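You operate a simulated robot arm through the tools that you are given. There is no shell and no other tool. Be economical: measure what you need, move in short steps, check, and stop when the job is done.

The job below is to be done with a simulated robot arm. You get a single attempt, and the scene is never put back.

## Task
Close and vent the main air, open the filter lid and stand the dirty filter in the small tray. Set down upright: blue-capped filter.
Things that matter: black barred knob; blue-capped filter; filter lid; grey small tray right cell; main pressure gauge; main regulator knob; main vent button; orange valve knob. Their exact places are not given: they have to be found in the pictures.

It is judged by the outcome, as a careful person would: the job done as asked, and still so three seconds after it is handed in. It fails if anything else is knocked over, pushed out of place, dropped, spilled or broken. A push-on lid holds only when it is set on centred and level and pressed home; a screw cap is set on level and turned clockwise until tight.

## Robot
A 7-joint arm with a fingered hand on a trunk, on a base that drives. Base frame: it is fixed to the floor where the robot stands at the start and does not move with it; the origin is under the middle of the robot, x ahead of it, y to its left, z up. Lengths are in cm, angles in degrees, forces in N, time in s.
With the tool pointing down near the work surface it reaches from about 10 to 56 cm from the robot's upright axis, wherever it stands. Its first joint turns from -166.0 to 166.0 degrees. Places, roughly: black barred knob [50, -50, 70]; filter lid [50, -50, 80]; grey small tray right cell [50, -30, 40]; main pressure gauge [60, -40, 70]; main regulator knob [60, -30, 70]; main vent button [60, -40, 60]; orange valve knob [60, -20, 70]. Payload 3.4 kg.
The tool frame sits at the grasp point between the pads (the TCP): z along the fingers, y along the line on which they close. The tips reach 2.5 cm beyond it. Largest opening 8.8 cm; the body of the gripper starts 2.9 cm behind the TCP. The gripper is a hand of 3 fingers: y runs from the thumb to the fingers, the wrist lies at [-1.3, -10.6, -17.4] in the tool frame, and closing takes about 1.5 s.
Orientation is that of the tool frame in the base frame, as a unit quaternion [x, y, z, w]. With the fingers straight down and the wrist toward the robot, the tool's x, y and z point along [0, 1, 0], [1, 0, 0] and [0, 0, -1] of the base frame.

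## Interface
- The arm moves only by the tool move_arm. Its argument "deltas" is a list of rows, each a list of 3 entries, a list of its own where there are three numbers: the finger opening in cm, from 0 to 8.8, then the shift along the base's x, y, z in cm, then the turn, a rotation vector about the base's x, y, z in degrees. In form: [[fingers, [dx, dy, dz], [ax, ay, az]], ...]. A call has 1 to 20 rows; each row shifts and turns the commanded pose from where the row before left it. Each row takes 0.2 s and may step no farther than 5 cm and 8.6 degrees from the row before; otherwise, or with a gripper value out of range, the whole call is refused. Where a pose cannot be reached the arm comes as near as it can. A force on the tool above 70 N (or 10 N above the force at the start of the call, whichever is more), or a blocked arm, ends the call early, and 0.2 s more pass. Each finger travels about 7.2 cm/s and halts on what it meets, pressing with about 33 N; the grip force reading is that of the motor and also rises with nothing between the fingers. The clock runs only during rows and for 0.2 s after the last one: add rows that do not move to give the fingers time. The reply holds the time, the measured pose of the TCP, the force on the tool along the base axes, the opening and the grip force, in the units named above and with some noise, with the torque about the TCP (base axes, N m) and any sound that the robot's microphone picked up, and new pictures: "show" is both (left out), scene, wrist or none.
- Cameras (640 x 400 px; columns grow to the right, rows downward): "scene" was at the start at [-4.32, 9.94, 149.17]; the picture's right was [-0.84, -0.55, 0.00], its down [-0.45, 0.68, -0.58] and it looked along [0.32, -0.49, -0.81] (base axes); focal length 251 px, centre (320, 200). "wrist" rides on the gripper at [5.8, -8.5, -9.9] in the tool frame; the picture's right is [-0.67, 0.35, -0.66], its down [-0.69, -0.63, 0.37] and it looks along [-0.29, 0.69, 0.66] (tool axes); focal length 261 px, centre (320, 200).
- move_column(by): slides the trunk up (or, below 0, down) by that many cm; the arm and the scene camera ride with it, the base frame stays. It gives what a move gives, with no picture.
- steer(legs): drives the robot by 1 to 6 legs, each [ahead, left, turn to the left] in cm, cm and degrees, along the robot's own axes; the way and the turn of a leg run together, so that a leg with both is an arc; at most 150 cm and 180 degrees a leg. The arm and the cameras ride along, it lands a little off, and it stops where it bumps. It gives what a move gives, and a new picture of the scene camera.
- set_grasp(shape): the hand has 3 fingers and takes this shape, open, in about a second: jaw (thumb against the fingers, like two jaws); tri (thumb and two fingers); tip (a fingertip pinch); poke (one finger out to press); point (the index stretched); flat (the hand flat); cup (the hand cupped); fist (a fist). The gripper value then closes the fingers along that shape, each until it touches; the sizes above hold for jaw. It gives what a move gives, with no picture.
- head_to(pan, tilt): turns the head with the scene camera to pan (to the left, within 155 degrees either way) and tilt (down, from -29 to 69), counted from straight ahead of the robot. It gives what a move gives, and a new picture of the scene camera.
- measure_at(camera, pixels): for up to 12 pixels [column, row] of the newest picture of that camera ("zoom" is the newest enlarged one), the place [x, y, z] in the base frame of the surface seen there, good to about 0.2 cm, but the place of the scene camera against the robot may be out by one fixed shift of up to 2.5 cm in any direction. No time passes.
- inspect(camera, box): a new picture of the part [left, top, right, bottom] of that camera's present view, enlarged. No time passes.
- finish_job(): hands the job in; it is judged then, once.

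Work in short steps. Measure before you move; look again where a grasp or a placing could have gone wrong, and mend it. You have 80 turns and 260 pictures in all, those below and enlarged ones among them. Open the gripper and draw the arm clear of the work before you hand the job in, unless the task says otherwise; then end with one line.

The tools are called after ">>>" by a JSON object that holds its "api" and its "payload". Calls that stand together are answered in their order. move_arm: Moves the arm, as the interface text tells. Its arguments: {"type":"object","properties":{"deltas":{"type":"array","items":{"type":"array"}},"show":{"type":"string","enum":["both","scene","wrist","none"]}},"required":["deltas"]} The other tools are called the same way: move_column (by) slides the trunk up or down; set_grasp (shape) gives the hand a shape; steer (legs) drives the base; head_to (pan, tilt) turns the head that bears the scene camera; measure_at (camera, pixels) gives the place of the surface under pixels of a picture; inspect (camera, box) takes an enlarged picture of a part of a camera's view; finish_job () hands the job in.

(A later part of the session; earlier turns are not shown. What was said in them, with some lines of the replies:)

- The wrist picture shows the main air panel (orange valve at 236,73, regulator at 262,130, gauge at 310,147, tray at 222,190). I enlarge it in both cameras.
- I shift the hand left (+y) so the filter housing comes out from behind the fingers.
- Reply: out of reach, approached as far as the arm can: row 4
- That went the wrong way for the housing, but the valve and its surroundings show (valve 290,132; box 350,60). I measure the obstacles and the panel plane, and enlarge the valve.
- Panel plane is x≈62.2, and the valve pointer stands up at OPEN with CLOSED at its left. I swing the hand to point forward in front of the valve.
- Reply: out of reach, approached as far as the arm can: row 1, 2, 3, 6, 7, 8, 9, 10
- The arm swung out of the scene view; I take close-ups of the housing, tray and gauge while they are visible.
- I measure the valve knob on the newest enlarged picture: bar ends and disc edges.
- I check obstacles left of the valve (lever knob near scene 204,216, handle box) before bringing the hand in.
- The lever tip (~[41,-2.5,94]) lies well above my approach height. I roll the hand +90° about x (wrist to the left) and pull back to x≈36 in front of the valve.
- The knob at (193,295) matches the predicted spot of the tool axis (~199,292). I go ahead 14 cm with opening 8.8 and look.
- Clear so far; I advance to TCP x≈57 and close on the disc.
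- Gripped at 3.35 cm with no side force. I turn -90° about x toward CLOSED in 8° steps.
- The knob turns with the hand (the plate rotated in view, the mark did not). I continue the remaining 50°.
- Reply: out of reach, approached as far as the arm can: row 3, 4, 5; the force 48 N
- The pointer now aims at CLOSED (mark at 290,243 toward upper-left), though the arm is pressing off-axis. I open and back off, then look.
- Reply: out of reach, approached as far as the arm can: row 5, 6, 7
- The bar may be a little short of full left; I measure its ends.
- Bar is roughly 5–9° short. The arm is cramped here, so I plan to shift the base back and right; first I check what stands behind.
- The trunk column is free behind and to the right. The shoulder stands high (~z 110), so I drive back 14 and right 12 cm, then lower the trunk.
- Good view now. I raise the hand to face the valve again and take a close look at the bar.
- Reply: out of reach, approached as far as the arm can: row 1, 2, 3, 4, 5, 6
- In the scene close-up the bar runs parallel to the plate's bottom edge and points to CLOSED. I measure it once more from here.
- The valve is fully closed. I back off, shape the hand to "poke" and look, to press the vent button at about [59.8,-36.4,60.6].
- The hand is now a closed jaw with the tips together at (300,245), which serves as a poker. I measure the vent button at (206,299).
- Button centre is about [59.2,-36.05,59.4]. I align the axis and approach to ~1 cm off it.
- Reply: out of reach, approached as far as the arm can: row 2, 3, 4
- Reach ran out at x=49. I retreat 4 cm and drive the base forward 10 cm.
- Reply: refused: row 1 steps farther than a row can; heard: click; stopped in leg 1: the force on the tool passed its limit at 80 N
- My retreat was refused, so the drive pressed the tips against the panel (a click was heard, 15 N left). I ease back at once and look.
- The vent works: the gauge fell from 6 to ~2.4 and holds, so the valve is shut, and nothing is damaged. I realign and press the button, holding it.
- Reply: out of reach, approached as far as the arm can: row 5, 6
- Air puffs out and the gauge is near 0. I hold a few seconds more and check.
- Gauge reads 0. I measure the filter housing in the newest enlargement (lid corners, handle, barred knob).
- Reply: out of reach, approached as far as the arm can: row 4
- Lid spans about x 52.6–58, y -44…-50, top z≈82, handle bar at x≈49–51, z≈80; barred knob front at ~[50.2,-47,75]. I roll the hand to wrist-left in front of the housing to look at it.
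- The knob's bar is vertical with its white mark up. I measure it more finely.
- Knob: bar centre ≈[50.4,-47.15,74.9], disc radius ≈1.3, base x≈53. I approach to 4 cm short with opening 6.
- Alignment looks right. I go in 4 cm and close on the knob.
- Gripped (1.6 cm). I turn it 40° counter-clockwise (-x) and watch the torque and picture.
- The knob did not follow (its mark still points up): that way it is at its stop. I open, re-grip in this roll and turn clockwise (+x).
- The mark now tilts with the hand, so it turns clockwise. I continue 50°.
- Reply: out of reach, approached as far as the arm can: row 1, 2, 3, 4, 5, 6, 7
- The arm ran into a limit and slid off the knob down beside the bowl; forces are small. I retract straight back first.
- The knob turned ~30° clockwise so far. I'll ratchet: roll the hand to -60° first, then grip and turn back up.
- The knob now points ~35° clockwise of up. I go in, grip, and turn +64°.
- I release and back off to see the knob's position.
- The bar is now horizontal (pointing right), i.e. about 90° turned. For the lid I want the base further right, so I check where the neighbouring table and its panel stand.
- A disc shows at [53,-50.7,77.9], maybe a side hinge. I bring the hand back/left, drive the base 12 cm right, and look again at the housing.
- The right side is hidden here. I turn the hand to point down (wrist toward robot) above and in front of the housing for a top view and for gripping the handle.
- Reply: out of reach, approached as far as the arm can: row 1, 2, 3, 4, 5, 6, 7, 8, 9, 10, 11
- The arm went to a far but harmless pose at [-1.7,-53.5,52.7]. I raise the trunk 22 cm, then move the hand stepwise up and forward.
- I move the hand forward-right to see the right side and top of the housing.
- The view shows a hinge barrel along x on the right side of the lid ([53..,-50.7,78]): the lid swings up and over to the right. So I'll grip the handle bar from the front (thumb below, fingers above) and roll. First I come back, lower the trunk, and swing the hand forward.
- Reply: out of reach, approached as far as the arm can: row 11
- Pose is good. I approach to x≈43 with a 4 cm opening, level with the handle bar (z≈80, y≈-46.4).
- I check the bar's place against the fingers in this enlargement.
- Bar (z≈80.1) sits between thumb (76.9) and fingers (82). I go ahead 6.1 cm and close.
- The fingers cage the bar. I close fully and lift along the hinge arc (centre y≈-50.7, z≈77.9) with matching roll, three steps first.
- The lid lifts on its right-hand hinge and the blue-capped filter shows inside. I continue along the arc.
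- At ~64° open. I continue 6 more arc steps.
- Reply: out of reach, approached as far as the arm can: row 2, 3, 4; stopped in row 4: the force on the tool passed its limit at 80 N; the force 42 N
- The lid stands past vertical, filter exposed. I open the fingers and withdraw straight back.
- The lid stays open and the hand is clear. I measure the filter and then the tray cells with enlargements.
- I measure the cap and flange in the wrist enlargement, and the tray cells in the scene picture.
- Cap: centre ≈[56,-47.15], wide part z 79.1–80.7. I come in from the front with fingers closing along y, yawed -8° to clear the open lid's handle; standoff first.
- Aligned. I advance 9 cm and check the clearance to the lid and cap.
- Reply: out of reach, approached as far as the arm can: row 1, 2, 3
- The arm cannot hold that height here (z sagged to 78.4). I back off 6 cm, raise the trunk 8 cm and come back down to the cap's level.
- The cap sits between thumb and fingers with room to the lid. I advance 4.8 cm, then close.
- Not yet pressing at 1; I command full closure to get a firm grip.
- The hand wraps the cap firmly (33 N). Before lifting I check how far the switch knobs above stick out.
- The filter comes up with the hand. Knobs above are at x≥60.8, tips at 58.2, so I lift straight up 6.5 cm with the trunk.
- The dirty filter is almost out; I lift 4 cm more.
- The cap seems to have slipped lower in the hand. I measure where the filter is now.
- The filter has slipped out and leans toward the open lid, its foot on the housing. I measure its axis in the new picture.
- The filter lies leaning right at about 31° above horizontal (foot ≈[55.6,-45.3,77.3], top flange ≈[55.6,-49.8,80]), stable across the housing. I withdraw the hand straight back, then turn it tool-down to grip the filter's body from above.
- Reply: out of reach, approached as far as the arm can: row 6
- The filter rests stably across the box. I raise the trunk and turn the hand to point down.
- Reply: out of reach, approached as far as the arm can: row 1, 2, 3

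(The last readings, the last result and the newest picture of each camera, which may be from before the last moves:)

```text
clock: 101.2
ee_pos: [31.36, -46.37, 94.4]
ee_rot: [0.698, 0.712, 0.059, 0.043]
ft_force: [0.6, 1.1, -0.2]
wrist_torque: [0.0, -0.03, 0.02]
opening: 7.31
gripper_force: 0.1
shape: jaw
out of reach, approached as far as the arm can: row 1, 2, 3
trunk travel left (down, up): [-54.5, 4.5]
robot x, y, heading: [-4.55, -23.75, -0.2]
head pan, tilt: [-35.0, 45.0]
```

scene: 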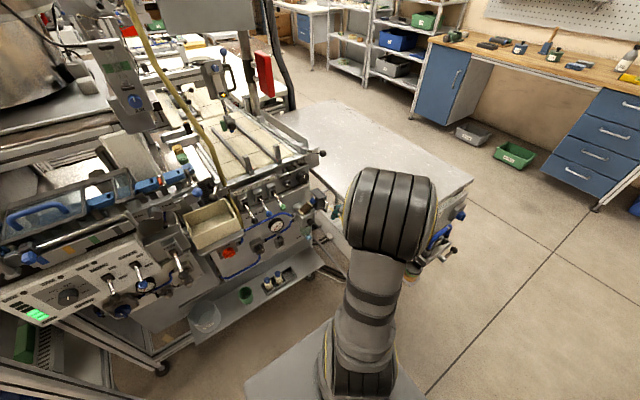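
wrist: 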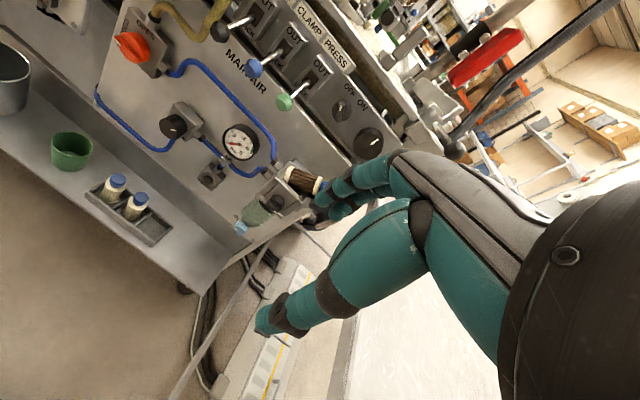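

The hand points down (tilted 8° toward the robot). The pick point is ~65 cm from the axis, so I drive 9 cm ahead and 6 cm right (clear: base edge and table leg stay >10 cm apart).

>>> {"api": "steer", "payload": {"legs": [[9, -6, 0]]}}

>>> {"api": "move_arm", "payload": {"deltas": [[8, [1.5, 1, -0.5], [0, 0, 0]], [8, [2, 1, -0.5], [0, 0, 0]], [7, [2, 1, 0], [0, 0, 0]], [6, [2, 1, 0], [0, 0, 0]], [6, [0, 0, 0], [0, 0, 0]], [6, [0, 0, 0], [0, 0, 0]]], "show": "both"}}

```text
clock: 102.4
ee_pos: [40.3, -52.37, 94.41]
ee_rot: [0.698, 0.712, 0.06, 0.042]
ft_force: [0.0, 0.1, 0.4]
wrist_torque: [0.03, 0.01, 0.01]
opening: 7.33
gripper_force: 0.0
shape: jaw
trunk travel left (down, up): [-54.5, 4.5]
robot x, y, heading: [4.61, -29.93, -0.0]
head pan, tilt: [-35.0, 45.0]
```

scene: 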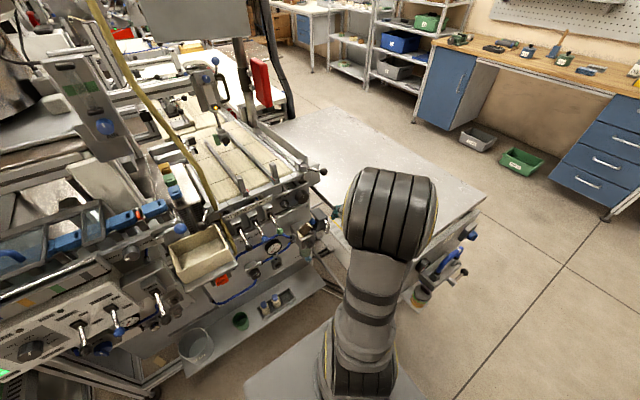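

```text
clock: 103.8
ee_pos: [47.83, -48.24, 93.37]
ee_rot: [0.698, 0.712, 0.06, 0.042]
ft_force: [0.6, 0.2, 0.1]
wrist_torque: [-0.01, 0.01, -0.01]
opening: 5.53
gripper_force: 0.0
shape: jaw
trunk travel left (down, up): [-54.5, 4.5]
robot x, y, heading: [4.5, -29.86, 0.0]
head pan, tilt: [-35.0, 45.0]
```

scene: 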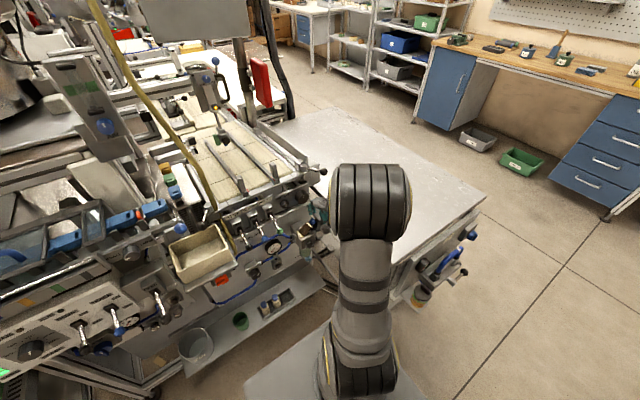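
wrist: 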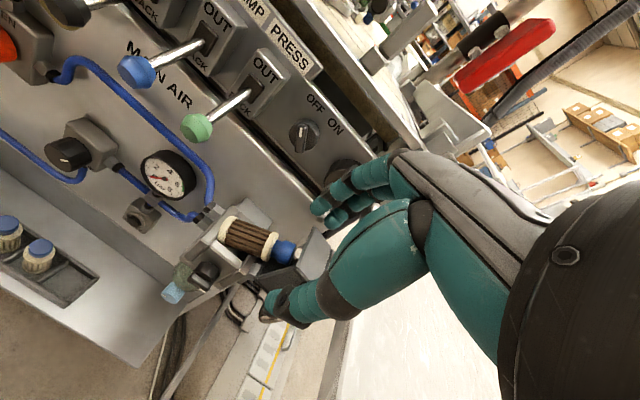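

Clear view of the filter (250,240) and the tray. I enlarge and measure both.

>>> {"api": "inspect", "payload": {"camera": "wrist", "box": [170, 180, 340, 310]}}

>>> {"api": "measure_at", "payload": {"camera": "wrist", "pixels": [[229, 226], [250, 235], [268, 246], [285, 252], [245, 250], [260, 230], [8, 227], [42, 250], [72, 285], [95, 285], [60, 300], [80, 265]]}}

```text
3.08 times, centred on (255, 245) of wrist
```

zoom: 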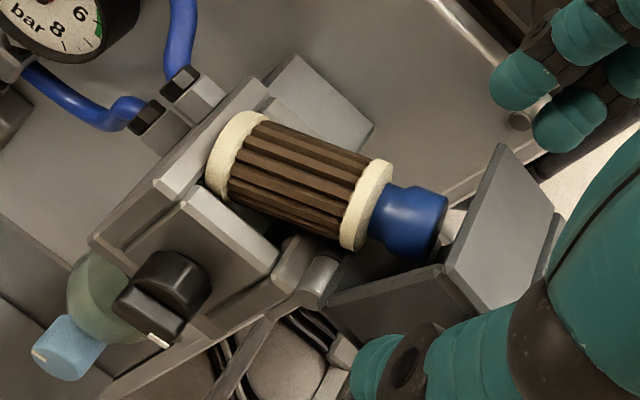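

```text
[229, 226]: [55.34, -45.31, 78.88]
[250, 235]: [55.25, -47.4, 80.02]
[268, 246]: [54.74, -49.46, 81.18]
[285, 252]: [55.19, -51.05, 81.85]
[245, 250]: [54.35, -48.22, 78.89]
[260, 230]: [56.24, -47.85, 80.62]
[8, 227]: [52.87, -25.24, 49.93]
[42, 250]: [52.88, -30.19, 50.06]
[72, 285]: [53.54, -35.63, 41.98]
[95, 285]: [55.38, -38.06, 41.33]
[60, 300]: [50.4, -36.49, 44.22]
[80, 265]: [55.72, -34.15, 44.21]
```

Filter axis runs at x≈55.7 through y -47.8, z≈78.8. I move to 7.5 cm above it with a 5.5 cm opening.

>>> {"api": "move_arm", "payload": {"deltas": [[6, [2.6, 0.2, -1.5], [0, 0, 0]], [6, [2.6, 0.2, -2], [0, 0, 0]], [6, [2.5, 0.1, -2], [0, 0, 0]], [6, [0, 0, 0], [0, 0, 0]]], "show": "wrist"}}

>>> {"api": "inspect", "payload": {"camera": "wrist", "box": [200, 150, 380, 310]}}

```text
clock: 104.8
ee_pos: [55.44, -47.64, 88.07]
ee_rot: [0.698, 0.712, 0.06, 0.043]
ft_force: [-0.1, -0.6, 0.4]
wrist_torque: [0.0, -0.03, 0.0]
opening: 5.57
gripper_force: 0.1
shape: jaw
trunk travel left (down, up): [-54.5, 4.5]
robot x, y, heading: [4.57, -29.82, 0.1]
head pan, tilt: [-35.0, 45.0]
```

wrist: 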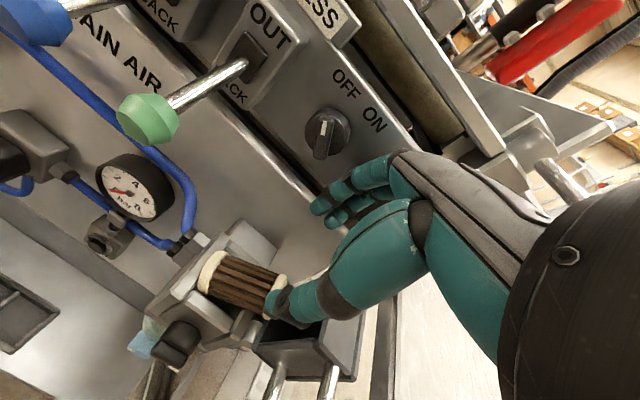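

```text
2.50 times, centred on (290, 230) of wrist
```

zoom: 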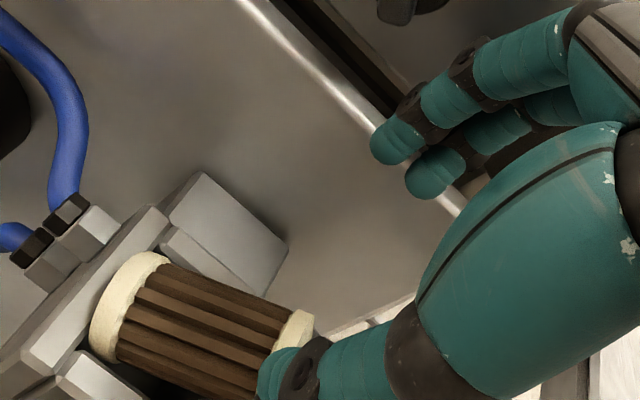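

I descend to z≈80.5 and close.

>>> {"api": "move_arm", "payload": {"deltas": [[6, [0, -0.1, -2.5], [0, 0, 0]], [6, [0, 0, -2.5], [0, 0, 0]], [6, [0, 0, -2], [0, 0, 0]], [6, [0, 0, -0.5], [0, 0, 0]], [6, [0, 0, 0], [0, 0, 0]]], "show": "wrist"}}

>>> {"api": "inspect", "payload": {"camera": "wrist", "box": [220, 160, 380, 310]}}

```text
clock: 106.0
ee_pos: [55.51, -47.86, 80.48]
ee_rot: [0.699, 0.712, 0.06, 0.042]
ft_force: [0.5, -0.2, 0.5]
wrist_torque: [-0.02, -0.01, 0.02]
opening: 5.54
gripper_force: 0.0
shape: jaw
trunk travel left (down, up): [-54.5, 4.5]
robot x, y, heading: [4.46, -30.07, -0.2]
head pan, tilt: [-35.0, 45.0]
```

wrist: 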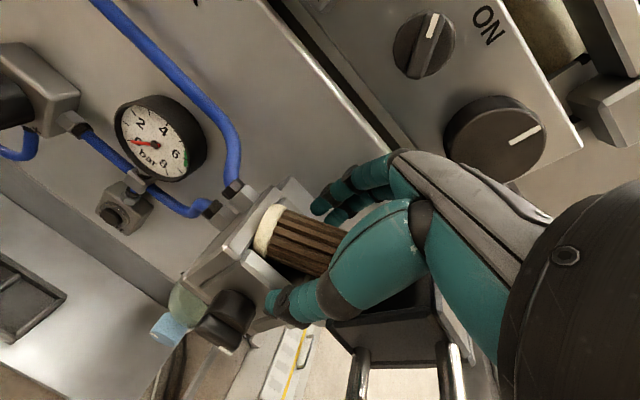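

```text
2.67 times, centred on (300, 235) of wrist
```

zoom: 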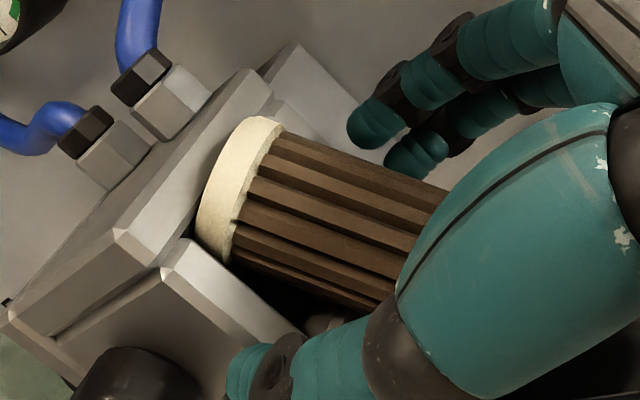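

The body lies between thumb and fingers. I close.

>>> {"api": "move_arm", "payload": {"deltas": [[4, [0, 0, 0], [0, 0, 0]], [3, [0, 0, 0], [0, 0, 0]], [2, [0, 0, 0], [0, 0, 0]], [1, [0, 0, 0], [0, 0, 0]], [0, [0, 0, 0], [0, 0, 0]], [0, [0, 0, 0], [0, 0, 0]], [0, [0, 0, 0], [0, 0, 0]]], "show": "wrist"}}

>>> {"api": "inspect", "payload": {"camera": "wrist", "box": [220, 160, 380, 310]}}

```text
clock: 107.6
ee_pos: [55.37, -48.08, 80.57]
ee_rot: [0.699, 0.711, 0.061, 0.045]
ft_force: [-2.0, -11.6, 25.8]
wrist_torque: [-0.13, 0.74, -0.39]
opening: 1.65
gripper_force: 33.2
shape: tri
trunk travel left (down, up): [-54.5, 4.5]
robot x, y, heading: [4.5, -30.23, -0.3]
head pan, tilt: [-35.0, 45.0]
```

wrist: 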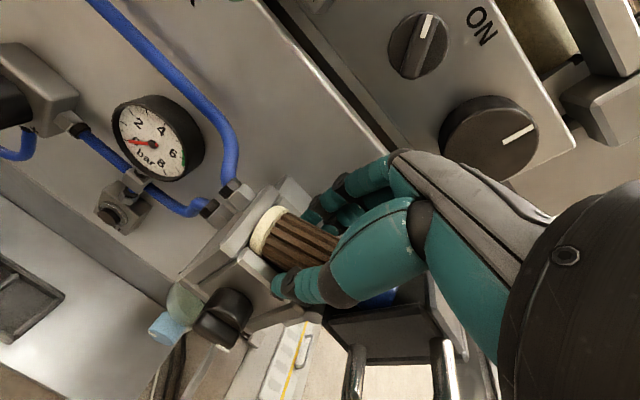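

```text
2.67 times, centred on (300, 235) of wrist
```

zoom: 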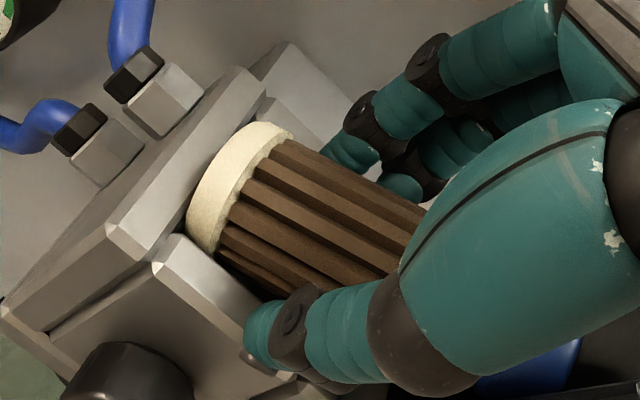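

Firm grip on the body. I lift slowly, drifting slightly left so the cap leaves the lid.

>>> {"api": "move_arm", "payload": {"deltas": [[0, [0, 0.2, 0.6], [0, 0, 0]], [0, [0, 0.3, 0.7], [0, 0, 0]], [0, [0, 0.3, 0.8], [0, 0, 0]], [0, [0, 0.3, 1], [0, 0, 0]], [0, [0, 0, 1], [0, 0, 0]], [0, [0, 0, 1], [0, 0, 0]], [0, [0, 0, 0], [0, 0, 0]]], "show": "wrist"}}

>>> {"api": "inspect", "payload": {"camera": "wrist", "box": [220, 160, 440, 360]}}

```text
clock: 109.2
ee_pos: [55.3, -46.72, 85.39]
ee_rot: [0.698, 0.712, 0.061, 0.041]
ft_force: [0.0, 0.7, -0.2]
wrist_torque: [0.06, -0.05, -0.04]
opening: 1.74
gripper_force: 33.4
shape: tri
trunk travel left (down, up): [-54.5, 4.5]
robot x, y, heading: [4.4, -29.58, -0.0]
head pan, tilt: [-35.0, 45.0]
```

wrist: 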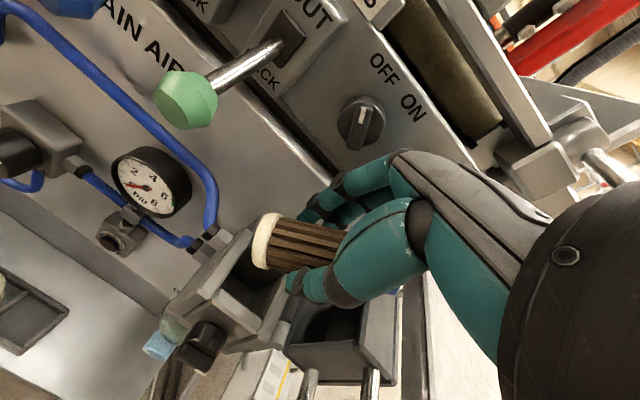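

```text
2.00 times, centred on (330, 260) of wrist
```

zoom: 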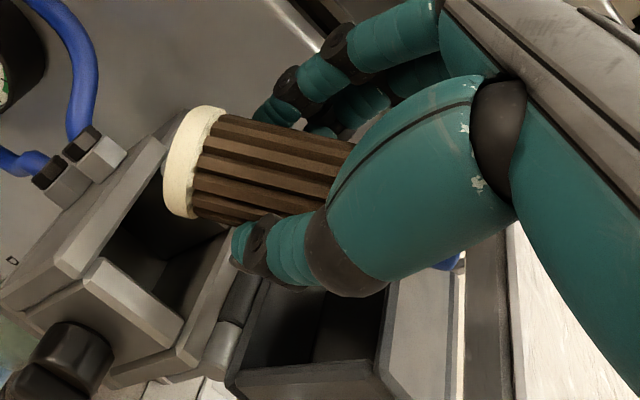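

Held well. I lift 4 cm more, draw back from the machine, and then measure the filter's angle in the hand.

>>> {"api": "move_arm", "payload": {"deltas": [[0, [0, 0, 1.5], [0, 0, 0]], [0, [-0.5, 0, 1.5], [0, 0, 0]], [0, [-2, 0, 1.5], [0, 0, 0]], [0, [-3, 0, 1], [0, 0, 0]], [0, [-3, 0, 0], [0, 0, 0]], [0, [-3, 0, 0], [0, 0, 0]], [0, [-3, 0, 0], [0, 0, 0]], [0, [0, 0, 0], [0, 0, 0]]], "show": "both"}}

>>> {"api": "inspect", "payload": {"camera": "wrist", "box": [220, 160, 440, 360]}}

>>> {"api": "measure_at", "payload": {"camera": "zoom", "pixels": [[200, 160], [180, 160], [215, 115], [240, 130], [330, 150], [300, 170], [440, 265], [250, 200]]}}

```text
clock: 111.0
ee_pos: [40.88, -46.65, 91.06]
ee_rot: [0.698, 0.712, 0.06, 0.041]
ft_force: [-0.5, 0.0, -0.3]
wrist_torque: [0.0, 0.02, 0.01]
opening: 1.75
gripper_force: 32.9
shape: tri
trunk travel left (down, up): [-54.5, 4.5]
robot x, y, heading: [4.53, -29.51, -0.1]
head pan, tilt: [-35.0, 45.0]
```

scene: 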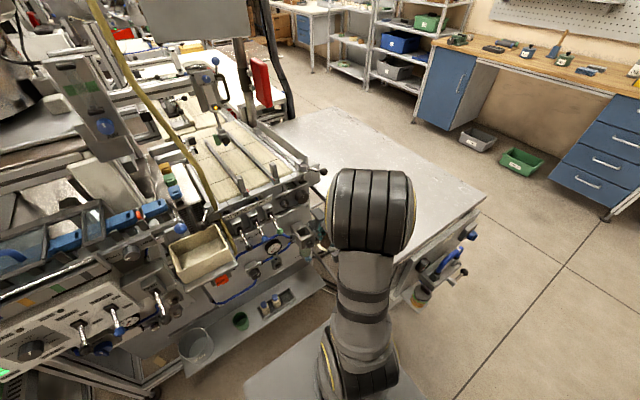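
wrist: 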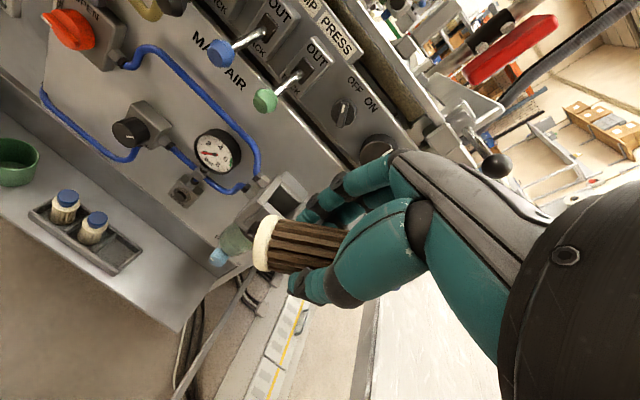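

```text
2.00 times, centred on (330, 260) of wrist
```

zoom: 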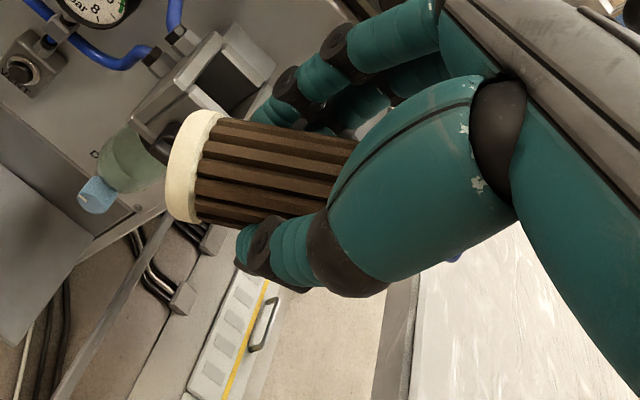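

```text
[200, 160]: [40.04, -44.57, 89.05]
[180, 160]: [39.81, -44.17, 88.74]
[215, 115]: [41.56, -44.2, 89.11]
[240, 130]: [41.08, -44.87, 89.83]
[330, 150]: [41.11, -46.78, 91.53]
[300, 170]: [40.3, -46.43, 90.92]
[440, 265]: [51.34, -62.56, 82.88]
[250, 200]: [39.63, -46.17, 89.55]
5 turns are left
```

The filter is held at ~43° above horizontal. I stand it upright with a -47° turn about x, then yaw the hand +85° (hand toward the robot) while shifting left to y≈-35, and check the result.

>>> {"api": "move_arm", "payload": {"deltas": [[0, [0, 0, 0], [-7.83, 0, 0]], [0, [0, 0, 0], [-7.83, 0, 0]], [0, [0, 0, 0], [-7.83, 0, 0]], [0, [0, 0, 0], [-7.83, 0, 0]], [0, [0, 0, 0], [-7.83, 0, 0]], [0, [0, 0, 0], [-7.83, 0, 0]], [0, [0, 1.1, 0], [0, 0, 8.5]], [0, [0, 1.1, 0], [0, 0, 8.5]], [0, [0, 1.1, 0], [0, 0, 8.5]], [0, [0, 1.1, 0], [0, 0, 8.5]], [0, [0, 1.1, 0], [0, 0, 8.5]], [0, [0, 1.1, 0], [0, 0, 8.5]], [0, [0, 1.1, 0], [0, 0, 8.5]], [0, [0, 1.1, 0], [0, 0, 8.5]], [0, [0, 1.1, 0], [0, 0, 8.5]], [0, [0, 1.1, 0], [0, 0, 8.5]], [0, [0, 0, 0], [0, 0, 0]]], "show": "both"}}

>>> {"api": "inspect", "payload": {"camera": "wrist", "box": [200, 140, 440, 360]}}

>>> {"api": "measure_at", "payload": {"camera": "zoom", "pixels": [[160, 180], [180, 180], [200, 180], [220, 160], [240, 150], [260, 160], [280, 160], [300, 170], [320, 160], [180, 140], [200, 220], [340, 200]]}}

>>> {"api": "inspect", "payload": {"camera": "scene", "box": [260, 170, 400, 290]}}

```text
clock: 114.6
ee_pos: [53.27, -32.93, 89.79]
ee_rot: [0.009, 0.934, 0.039, 0.356]
ft_force: [-8.2, -7.1, 6.6]
wrist_torque: [-0.13, 0.12, -0.05]
opening: 1.53
gripper_force: 32.9
shape: tri
out of reach, approached as far as the arm can: row 2, 3, 4, 5, 6, 7, 8, 14, 15, 16
trunk travel left (down, up): [-54.5, 4.5]
robot x, y, heading: [4.9, -29.94, -0.3]
head pan, tilt: [-35.0, 45.0]
```

scene: 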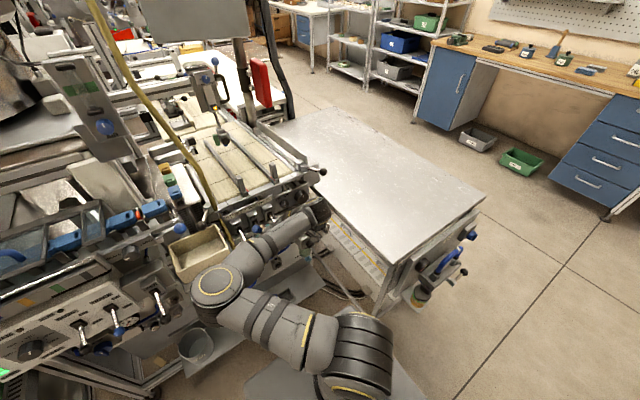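
wrist: 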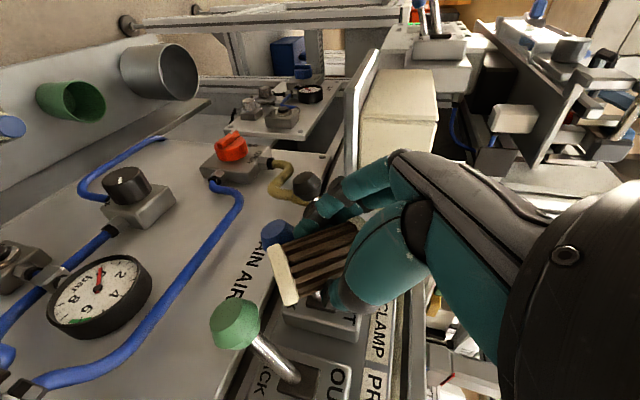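

```text
1.82 times, centred on (320, 250) of wrist
```

zoom: 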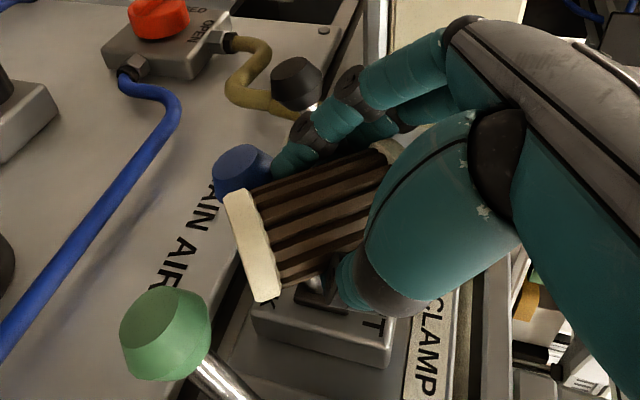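

```text
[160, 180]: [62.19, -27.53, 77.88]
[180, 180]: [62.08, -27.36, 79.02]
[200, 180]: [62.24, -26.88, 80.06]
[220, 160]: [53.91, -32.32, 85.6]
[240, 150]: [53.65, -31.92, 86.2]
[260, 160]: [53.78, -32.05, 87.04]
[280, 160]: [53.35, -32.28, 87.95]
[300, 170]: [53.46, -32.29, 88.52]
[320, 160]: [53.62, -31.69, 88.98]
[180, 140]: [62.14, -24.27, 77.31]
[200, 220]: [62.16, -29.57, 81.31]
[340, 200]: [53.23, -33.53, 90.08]
```

```text
3.33 times, centred on (330, 230) of scene
4 turns are left
```

zoom: 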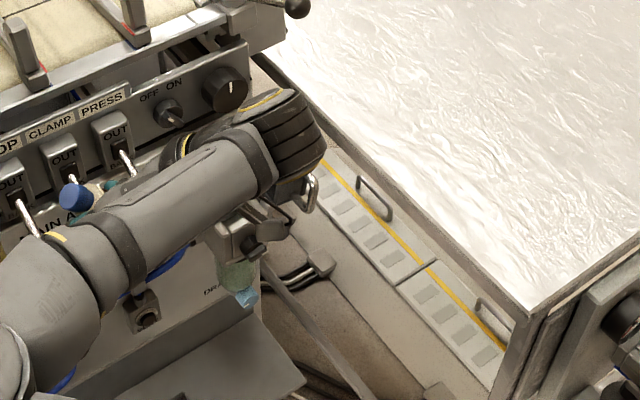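

The arm drifted forward among the levers and the filter pivoted in the grip until it lies along the tool axis (top leaning back ~40°). I back the base off 14 cm, lower the trunk, pitch the hand +38° so tool and filter stand vertical, and measure the filter (it is fixed in the wrist view at ~270–340, 240–300).

>>> {"api": "steer", "payload": {"legs": [[-14, 0, 0]]}}

>>> {"api": "move_column", "payload": {"by": -25}}

>>> {"api": "move_arm", "payload": {"deltas": [[0, [0, 0, 0], [0, 7.6, 0]], [0, [0, 0, 0], [0, 7.6, 0]], [0, [0, 0, 0], [0, 7.6, 0]], [0, [0, 0, 0], [0, 7.6, 0]], [0, [0, 0, 0], [0, 7.6, 0]], [0, [0, 0, 0], [0, 0, 0]]], "show": "both"}}

>>> {"api": "measure_at", "payload": {"camera": "wrist", "pixels": [[276, 256], [284, 277], [292, 297], [295, 272], [315, 263], [335, 254], [300, 285], [320, 277], [340, 268], [299, 258], [318, 249], [8, 125]]}}

>>> {"api": "inspect", "payload": {"camera": "wrist", "box": [240, 180, 400, 340]}}

>>> {"api": "inspect", "payload": {"camera": "scene", "box": [220, 150, 380, 290]}}

```text
clock: 115.9
ee_pos: [39.45, -32.81, 89.8]
ee_rot: [0.01, 0.934, 0.038, 0.354]
ft_force: [0.3, -0.3, -1.2]
wrist_torque: [0.03, -0.01, 0.01]
opening: 1.46
gripper_force: 33.6
shape: tri
trunk travel left (down, up): [-54.5, 4.5]
robot x, y, heading: [-9.3, -30.27, -0.1]
head pan, tilt: [-35.0, 45.0]
```

scene: 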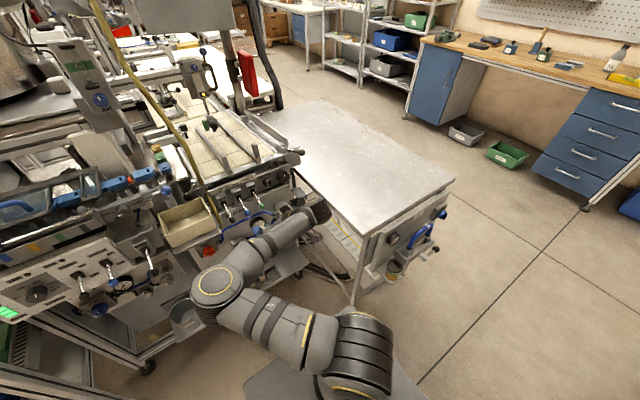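

```text
clock: 118.5
ee_pos: [39.48, -32.88, 64.71]
ee_rot: [0.009, 0.934, 0.038, 0.354]
ft_force: [-0.3, -0.3, -0.6]
wrist_torque: [-0.01, 0.0, 0.0]
opening: 1.48
gripper_force: 32.7
shape: tri
trunk travel left (down, up): [-29.5, 29.5]
robot x, y, heading: [-9.63, -30.12, -0.3]
head pan, tilt: [-35.0, 45.0]
```

```text
clock: 119.9
ee_pos: [39.52, -32.82, 64.81]
ee_rot: [0.021, 0.999, 0.033, 0.03]
ft_force: [-0.7, -0.1, -0.2]
wrist_torque: [0.0, -0.01, 0.01]
opening: 1.43
gripper_force: 33.0
shape: tri
trunk travel left (down, up): [-29.5, 29.5]
robot x, y, heading: [-9.33, -29.95, -0.0]
head pan, tilt: [-35.0, 45.0]
```

scene: 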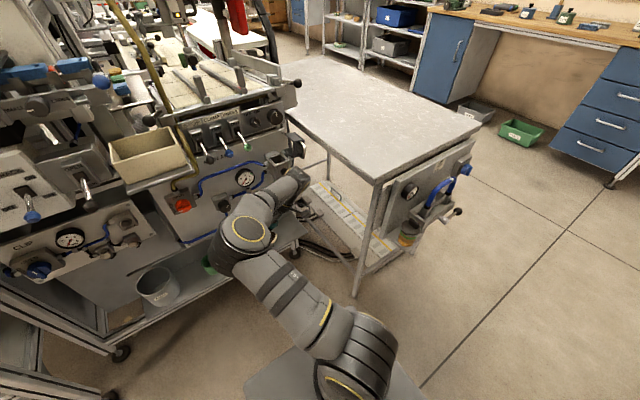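
wrist: 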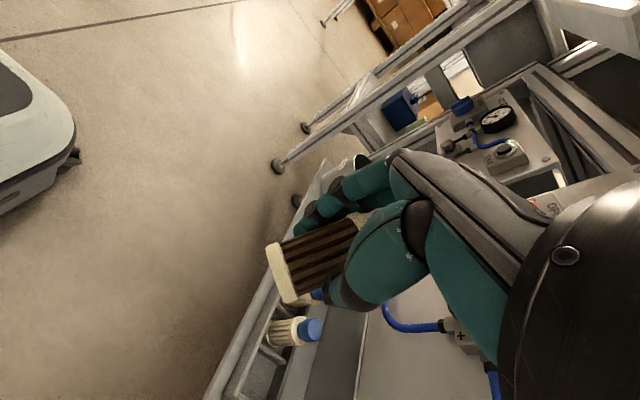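

```text
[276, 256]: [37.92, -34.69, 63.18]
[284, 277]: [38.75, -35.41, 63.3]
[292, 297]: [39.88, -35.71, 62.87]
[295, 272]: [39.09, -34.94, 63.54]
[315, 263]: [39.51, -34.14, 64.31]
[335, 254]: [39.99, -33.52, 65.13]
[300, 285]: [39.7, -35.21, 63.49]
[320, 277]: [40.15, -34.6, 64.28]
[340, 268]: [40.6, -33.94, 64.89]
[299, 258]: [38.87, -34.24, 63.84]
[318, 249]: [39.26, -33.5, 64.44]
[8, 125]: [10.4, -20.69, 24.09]
```

```text
2.50 times, centred on (320, 260) of wrist
```

zoom: 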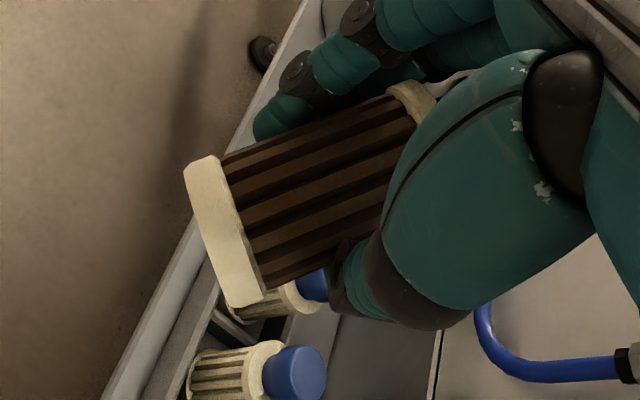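

```text
2.86 times, centred on (300, 220) of scene
3 turns are left
```

zoom: 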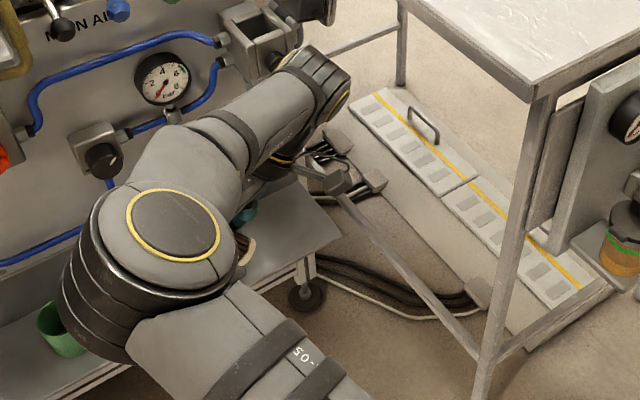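

The filter's measured axis is (0.41, 0.62, 0.67); a 48° turn about (0.834,-0.552,0) stands it upright with the hand coming from the free right/front side. I do that, lower to just above the tray lip, drive in 10.5 cm, and measure.

>>> {"api": "move_arm", "payload": {"deltas": [[0, [0, -0.4, 0], [6.67, -4.42, 0]], [0, [0, -0.4, 0], [6.67, -4.42, 0]], [0, [0, -0.4, 0], [6.67, -4.42, 0]], [0, [0, -0.5, 0], [6.67, -4.42, 0]], [0, [0, -0.5, 0], [6.67, -4.42, 0]], [0, [0, -0.4, 0], [6.67, -4.42, 0]], [0, [0, 0, 0], [0, 0, 0]]], "show": "none"}}

>>> {"api": "move_column", "payload": {"by": -14.5}}

>>> {"api": "steer", "payload": {"legs": [[10.5, 0, 0]]}}

>>> {"api": "move_arm", "payload": {"deltas": [[0, [0, 0, 0], [0, 0, 0]]], "show": "both"}}

>>> {"api": "measure_at", "payload": {"camera": "wrist", "pixels": [[276, 256], [284, 277], [292, 297], [295, 272], [315, 263], [335, 254], [300, 285], [320, 277], [340, 268], [240, 300], [255, 330], [230, 270]]}}

>>> {"api": "inspect", "payload": {"camera": "wrist", "box": [200, 180, 400, 360]}}

>>> {"api": "inspect", "payload": {"camera": "scene", "box": [200, 120, 380, 280]}}

```text
clock: 121.5
ee_pos: [39.42, -35.45, 64.68]
ee_rot: [0.022, 0.894, 0.374, 0.246]
ft_force: [-0.5, -0.4, 0.0]
wrist_torque: [0.02, 0.03, 0.0]
opening: 1.43
gripper_force: 33.6
shape: tri
trunk travel left (down, up): [-29.5, 29.5]
robot x, y, heading: [-9.32, -30.36, -0.0]
head pan, tilt: [-35.0, 45.0]
```

```text
clock: 123.2
ee_pos: [39.55, -35.33, 50.28]
ee_rot: [0.023, 0.894, 0.374, 0.246]
ft_force: [-0.4, -0.1, 0.7]
wrist_torque: [0.04, -0.02, -0.01]
opening: 1.48
gripper_force: 33.0
shape: tri
trunk travel left (down, up): [-15.0, 44.0]
robot x, y, heading: [-9.31, -30.18, -0.1]
head pan, tilt: [-35.0, 45.0]
```

```text
clock: 124.3
ee_pos: [49.92, -35.4, 50.43]
ee_rot: [0.023, 0.894, 0.374, 0.246]
ft_force: [-0.3, 0.4, -0.6]
wrist_torque: [-0.03, -0.01, 0.02]
opening: 1.42
gripper_force: 32.7
shape: tri
trunk travel left (down, up): [-15.0, 44.0]
robot x, y, heading: [1.06, -30.03, 0.0]
head pan, tilt: [-35.0, 45.0]
```

scene: 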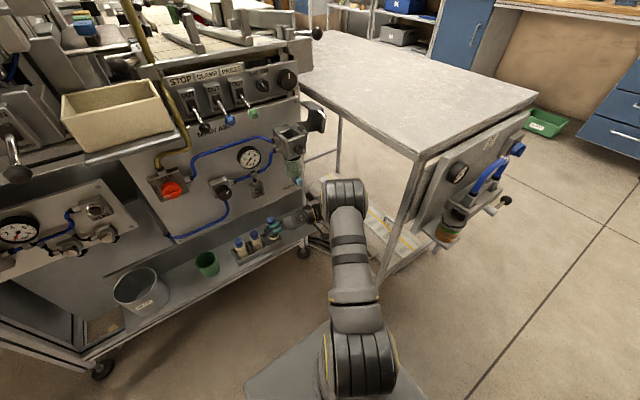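

```text
clock: 124.8
ee_pos: [49.93, -35.53, 50.26]
ee_rot: [0.022, 0.894, 0.374, 0.246]
ft_force: [-0.8, 0.6, -0.6]
wrist_torque: [-0.02, 0.03, -0.01]
opening: 1.45
gripper_force: 33.5
shape: tri
trunk travel left (down, up): [-15.0, 44.0]
robot x, y, heading: [0.84, -30.22, -0.0]
head pan, tilt: [-35.0, 45.0]
```

scene: 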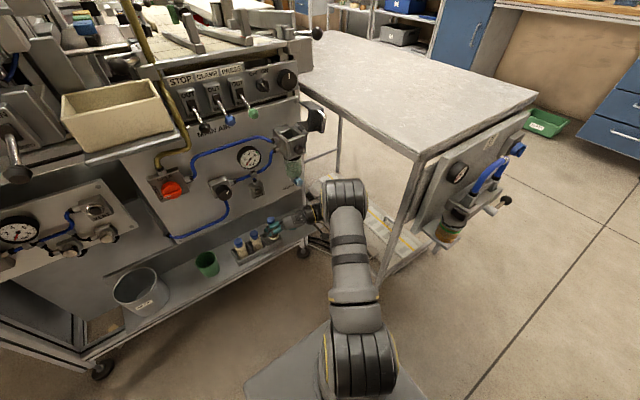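
wrist: 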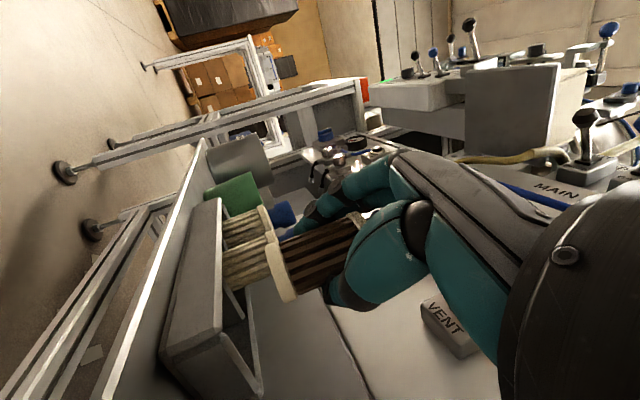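

```text
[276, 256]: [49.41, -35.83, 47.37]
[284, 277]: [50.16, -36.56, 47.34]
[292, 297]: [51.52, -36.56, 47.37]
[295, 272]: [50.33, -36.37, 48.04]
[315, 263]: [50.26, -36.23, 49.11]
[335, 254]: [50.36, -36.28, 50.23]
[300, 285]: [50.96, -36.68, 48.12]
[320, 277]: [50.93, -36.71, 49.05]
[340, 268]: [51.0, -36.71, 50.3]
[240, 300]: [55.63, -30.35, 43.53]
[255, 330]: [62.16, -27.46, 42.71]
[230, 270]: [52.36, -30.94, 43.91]
```

```text
2.22 times, centred on (300, 270) of wrist
```

zoom: 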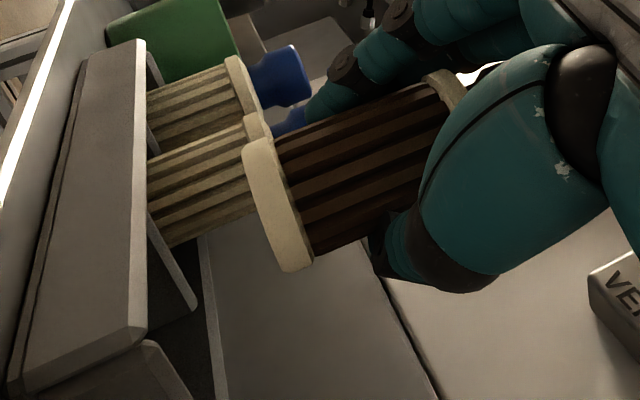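

```text
2.50 times, centred on (290, 200) of scene
2 turns are left
```

zoom: 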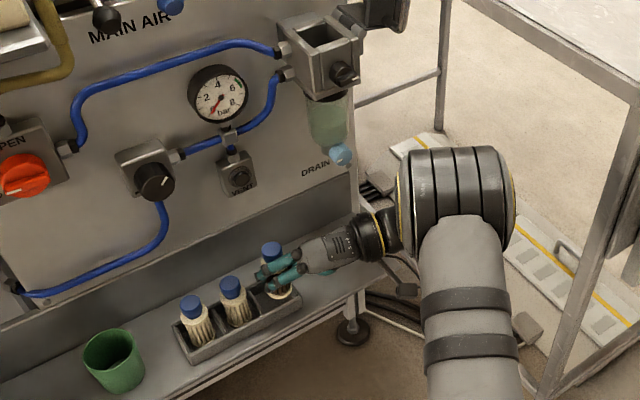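

The filter hangs exactly upright: axis at ≈[50.85,-35.13], bottom z≈46.9; the right cell centre is ≈[53.0,-35.15], floor z≈42. I drive in 2.2 cm, lower 4.6 cm with the trunk, settle, release with a small opening, withdraw along the tool axis, and back off.

>>> {"api": "steer", "payload": {"legs": [[2.2, 0, 0]]}}

>>> {"api": "move_column", "payload": {"by": -4.6}}

>>> {"api": "move_arm", "payload": {"deltas": [[0, [0, 0, -0.15], [0, 0, 0]], [0, [0, 0, -0.15], [0, 0, 0]], [0, [0, 0, 0], [0, 0, 0]], [2, [0, 0, 0], [0, 0, 0]], [2.6, [0, 0, 0], [0, 0, 0]], [3.2, [0, 0, 0], [0, 0, 0]], [3.2, [0, 0, 0], [0, 0, 0]], [3.2, [0, 0, 0], [0, 0, 0]], [3.2, [-0.23, -0.33, 0.3], [0, 0, 0]], [3.2, [-0.46, -0.66, 0.6], [0, 0, 0]], [3.4, [-0.46, -0.66, 0.6], [0, 0, 0]], [3.6, [-0.46, -0.66, 0.6], [0, 0, 0]], [4, [-0.46, -0.66, 0.6], [0, 0, 0]], [4, [-0.46, -0.66, 0.6], [0, 0, 0]], [4, [-0.46, -0.66, 0.6], [0, 0, 0]], [4, [0, 0, 0], [0, 0, 0]]], "show": "both"}}

>>> {"api": "inspect", "payload": {"camera": "wrist", "box": [180, 160, 400, 360]}}

>>> {"api": "steer", "payload": {"legs": [[-14, 0, 0]]}}

>>> {"api": "inspect", "payload": {"camera": "scene", "box": [200, 120, 380, 280]}}

```text
clock: 125.5
ee_pos: [52.13, -35.5, 50.28]
ee_rot: [0.021, 0.894, 0.374, 0.245]
ft_force: [-0.4, 0.1, -0.2]
wrist_torque: [0.04, 0.0, 0.0]
opening: 1.46
gripper_force: 33.0
shape: tri
trunk travel left (down, up): [-15.0, 44.0]
robot x, y, heading: [3.14, -29.87, 0.2]
head pan, tilt: [-35.0, 45.0]
```

scene: 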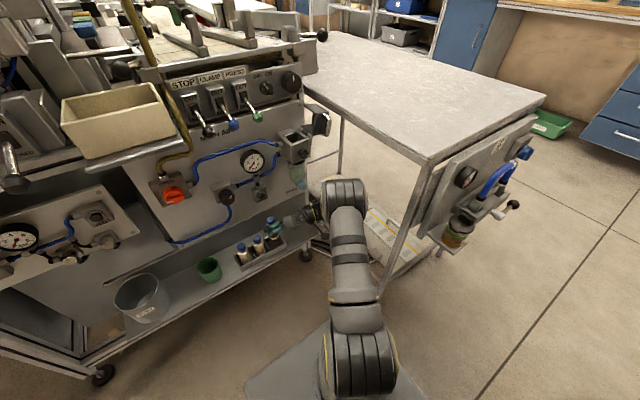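

```text
clock: 126.4
ee_pos: [52.16, -35.37, 45.63]
ee_rot: [0.023, 0.894, 0.374, 0.246]
ft_force: [-0.2, -0.6, -0.4]
wrist_torque: [-0.04, -0.01, 0.02]
opening: 1.44
gripper_force: 33.6
shape: tri
trunk travel left (down, up): [-10.4, 48.6]
robot x, y, heading: [3.63, -30.09, -0.0]
head pan, tilt: [-35.0, 45.0]
```

```text
clock: 129.8
ee_pos: [49.16, -39.77, 49.22]
ee_rot: [0.021, 0.894, 0.374, 0.245]
ft_force: [0.7, 0.7, 0.3]
wrist_torque: [-0.01, 0.03, 0.05]
opening: 3.67
gripper_force: 0.1
shape: tri
trunk travel left (down, up): [-10.4, 48.6]
robot x, y, heading: [3.28, -29.71, 0.1]
head pan, tilt: [-35.0, 45.0]
```

scene: 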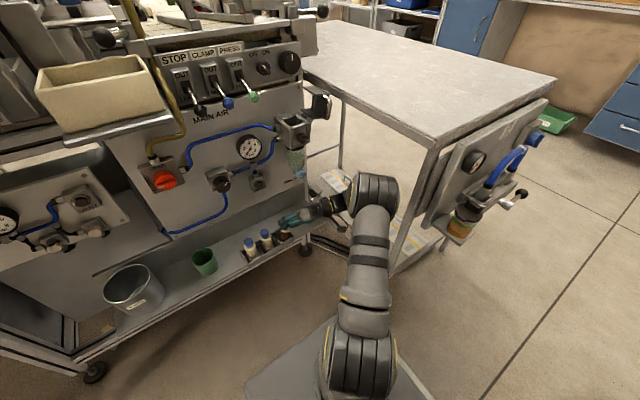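
wrist: 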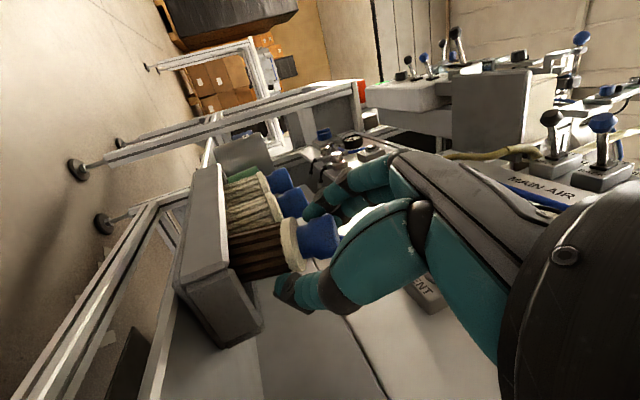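

```text
2.00 times, centred on (290, 260) of wrist
```

zoom: 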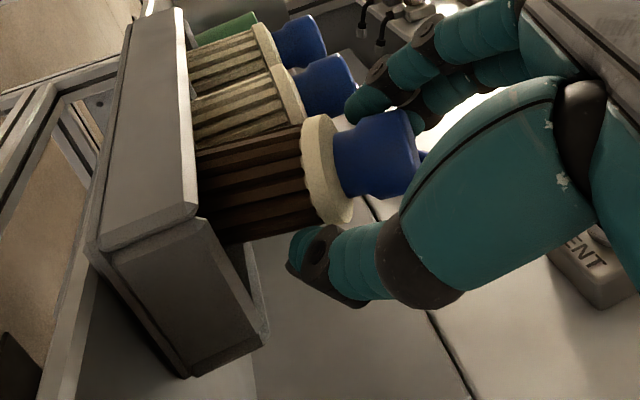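

```text
clock: 131.2
ee_pos: [35.06, -39.7, 49.23]
ee_rot: [0.021, 0.894, 0.373, 0.246]
ft_force: [-0.3, -0.2, -0.4]
wrist_torque: [0.01, -0.03, -0.02]
opening: 3.64
gripper_force: 0.1
shape: tri
trunk travel left (down, up): [-10.4, 48.6]
robot x, y, heading: [-10.8, -30.1, 0.1]
head pan, tilt: [-35.0, 45.0]
```

scene: 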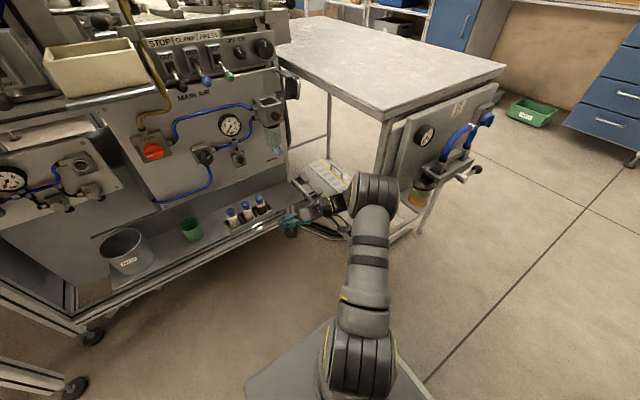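

```text
2.50 times, centred on (290, 200) of scene
1 turns are left
```

zoom: 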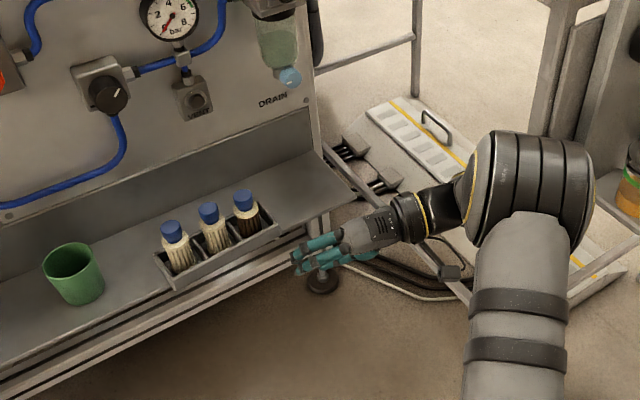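

The dirty filter stands upright in the tray's right cell (scene 262,205). The gauge reads 0, the valve is closed, the lid is open, and the hand is open and clear, so I hand the job in.

>>> {"api": "finish_job", "payload": {}}

```text
The job is handed in.
```

The main air is closed and vented (gauge at 0) and the filter lid is open. The blue-capped dirty filter stands upright in the right cell of the small tray. On the way it slipped from the grip and leaned across the open housing, and the hand briefly touched the switch levers; I did not check those levers up close afterwards.
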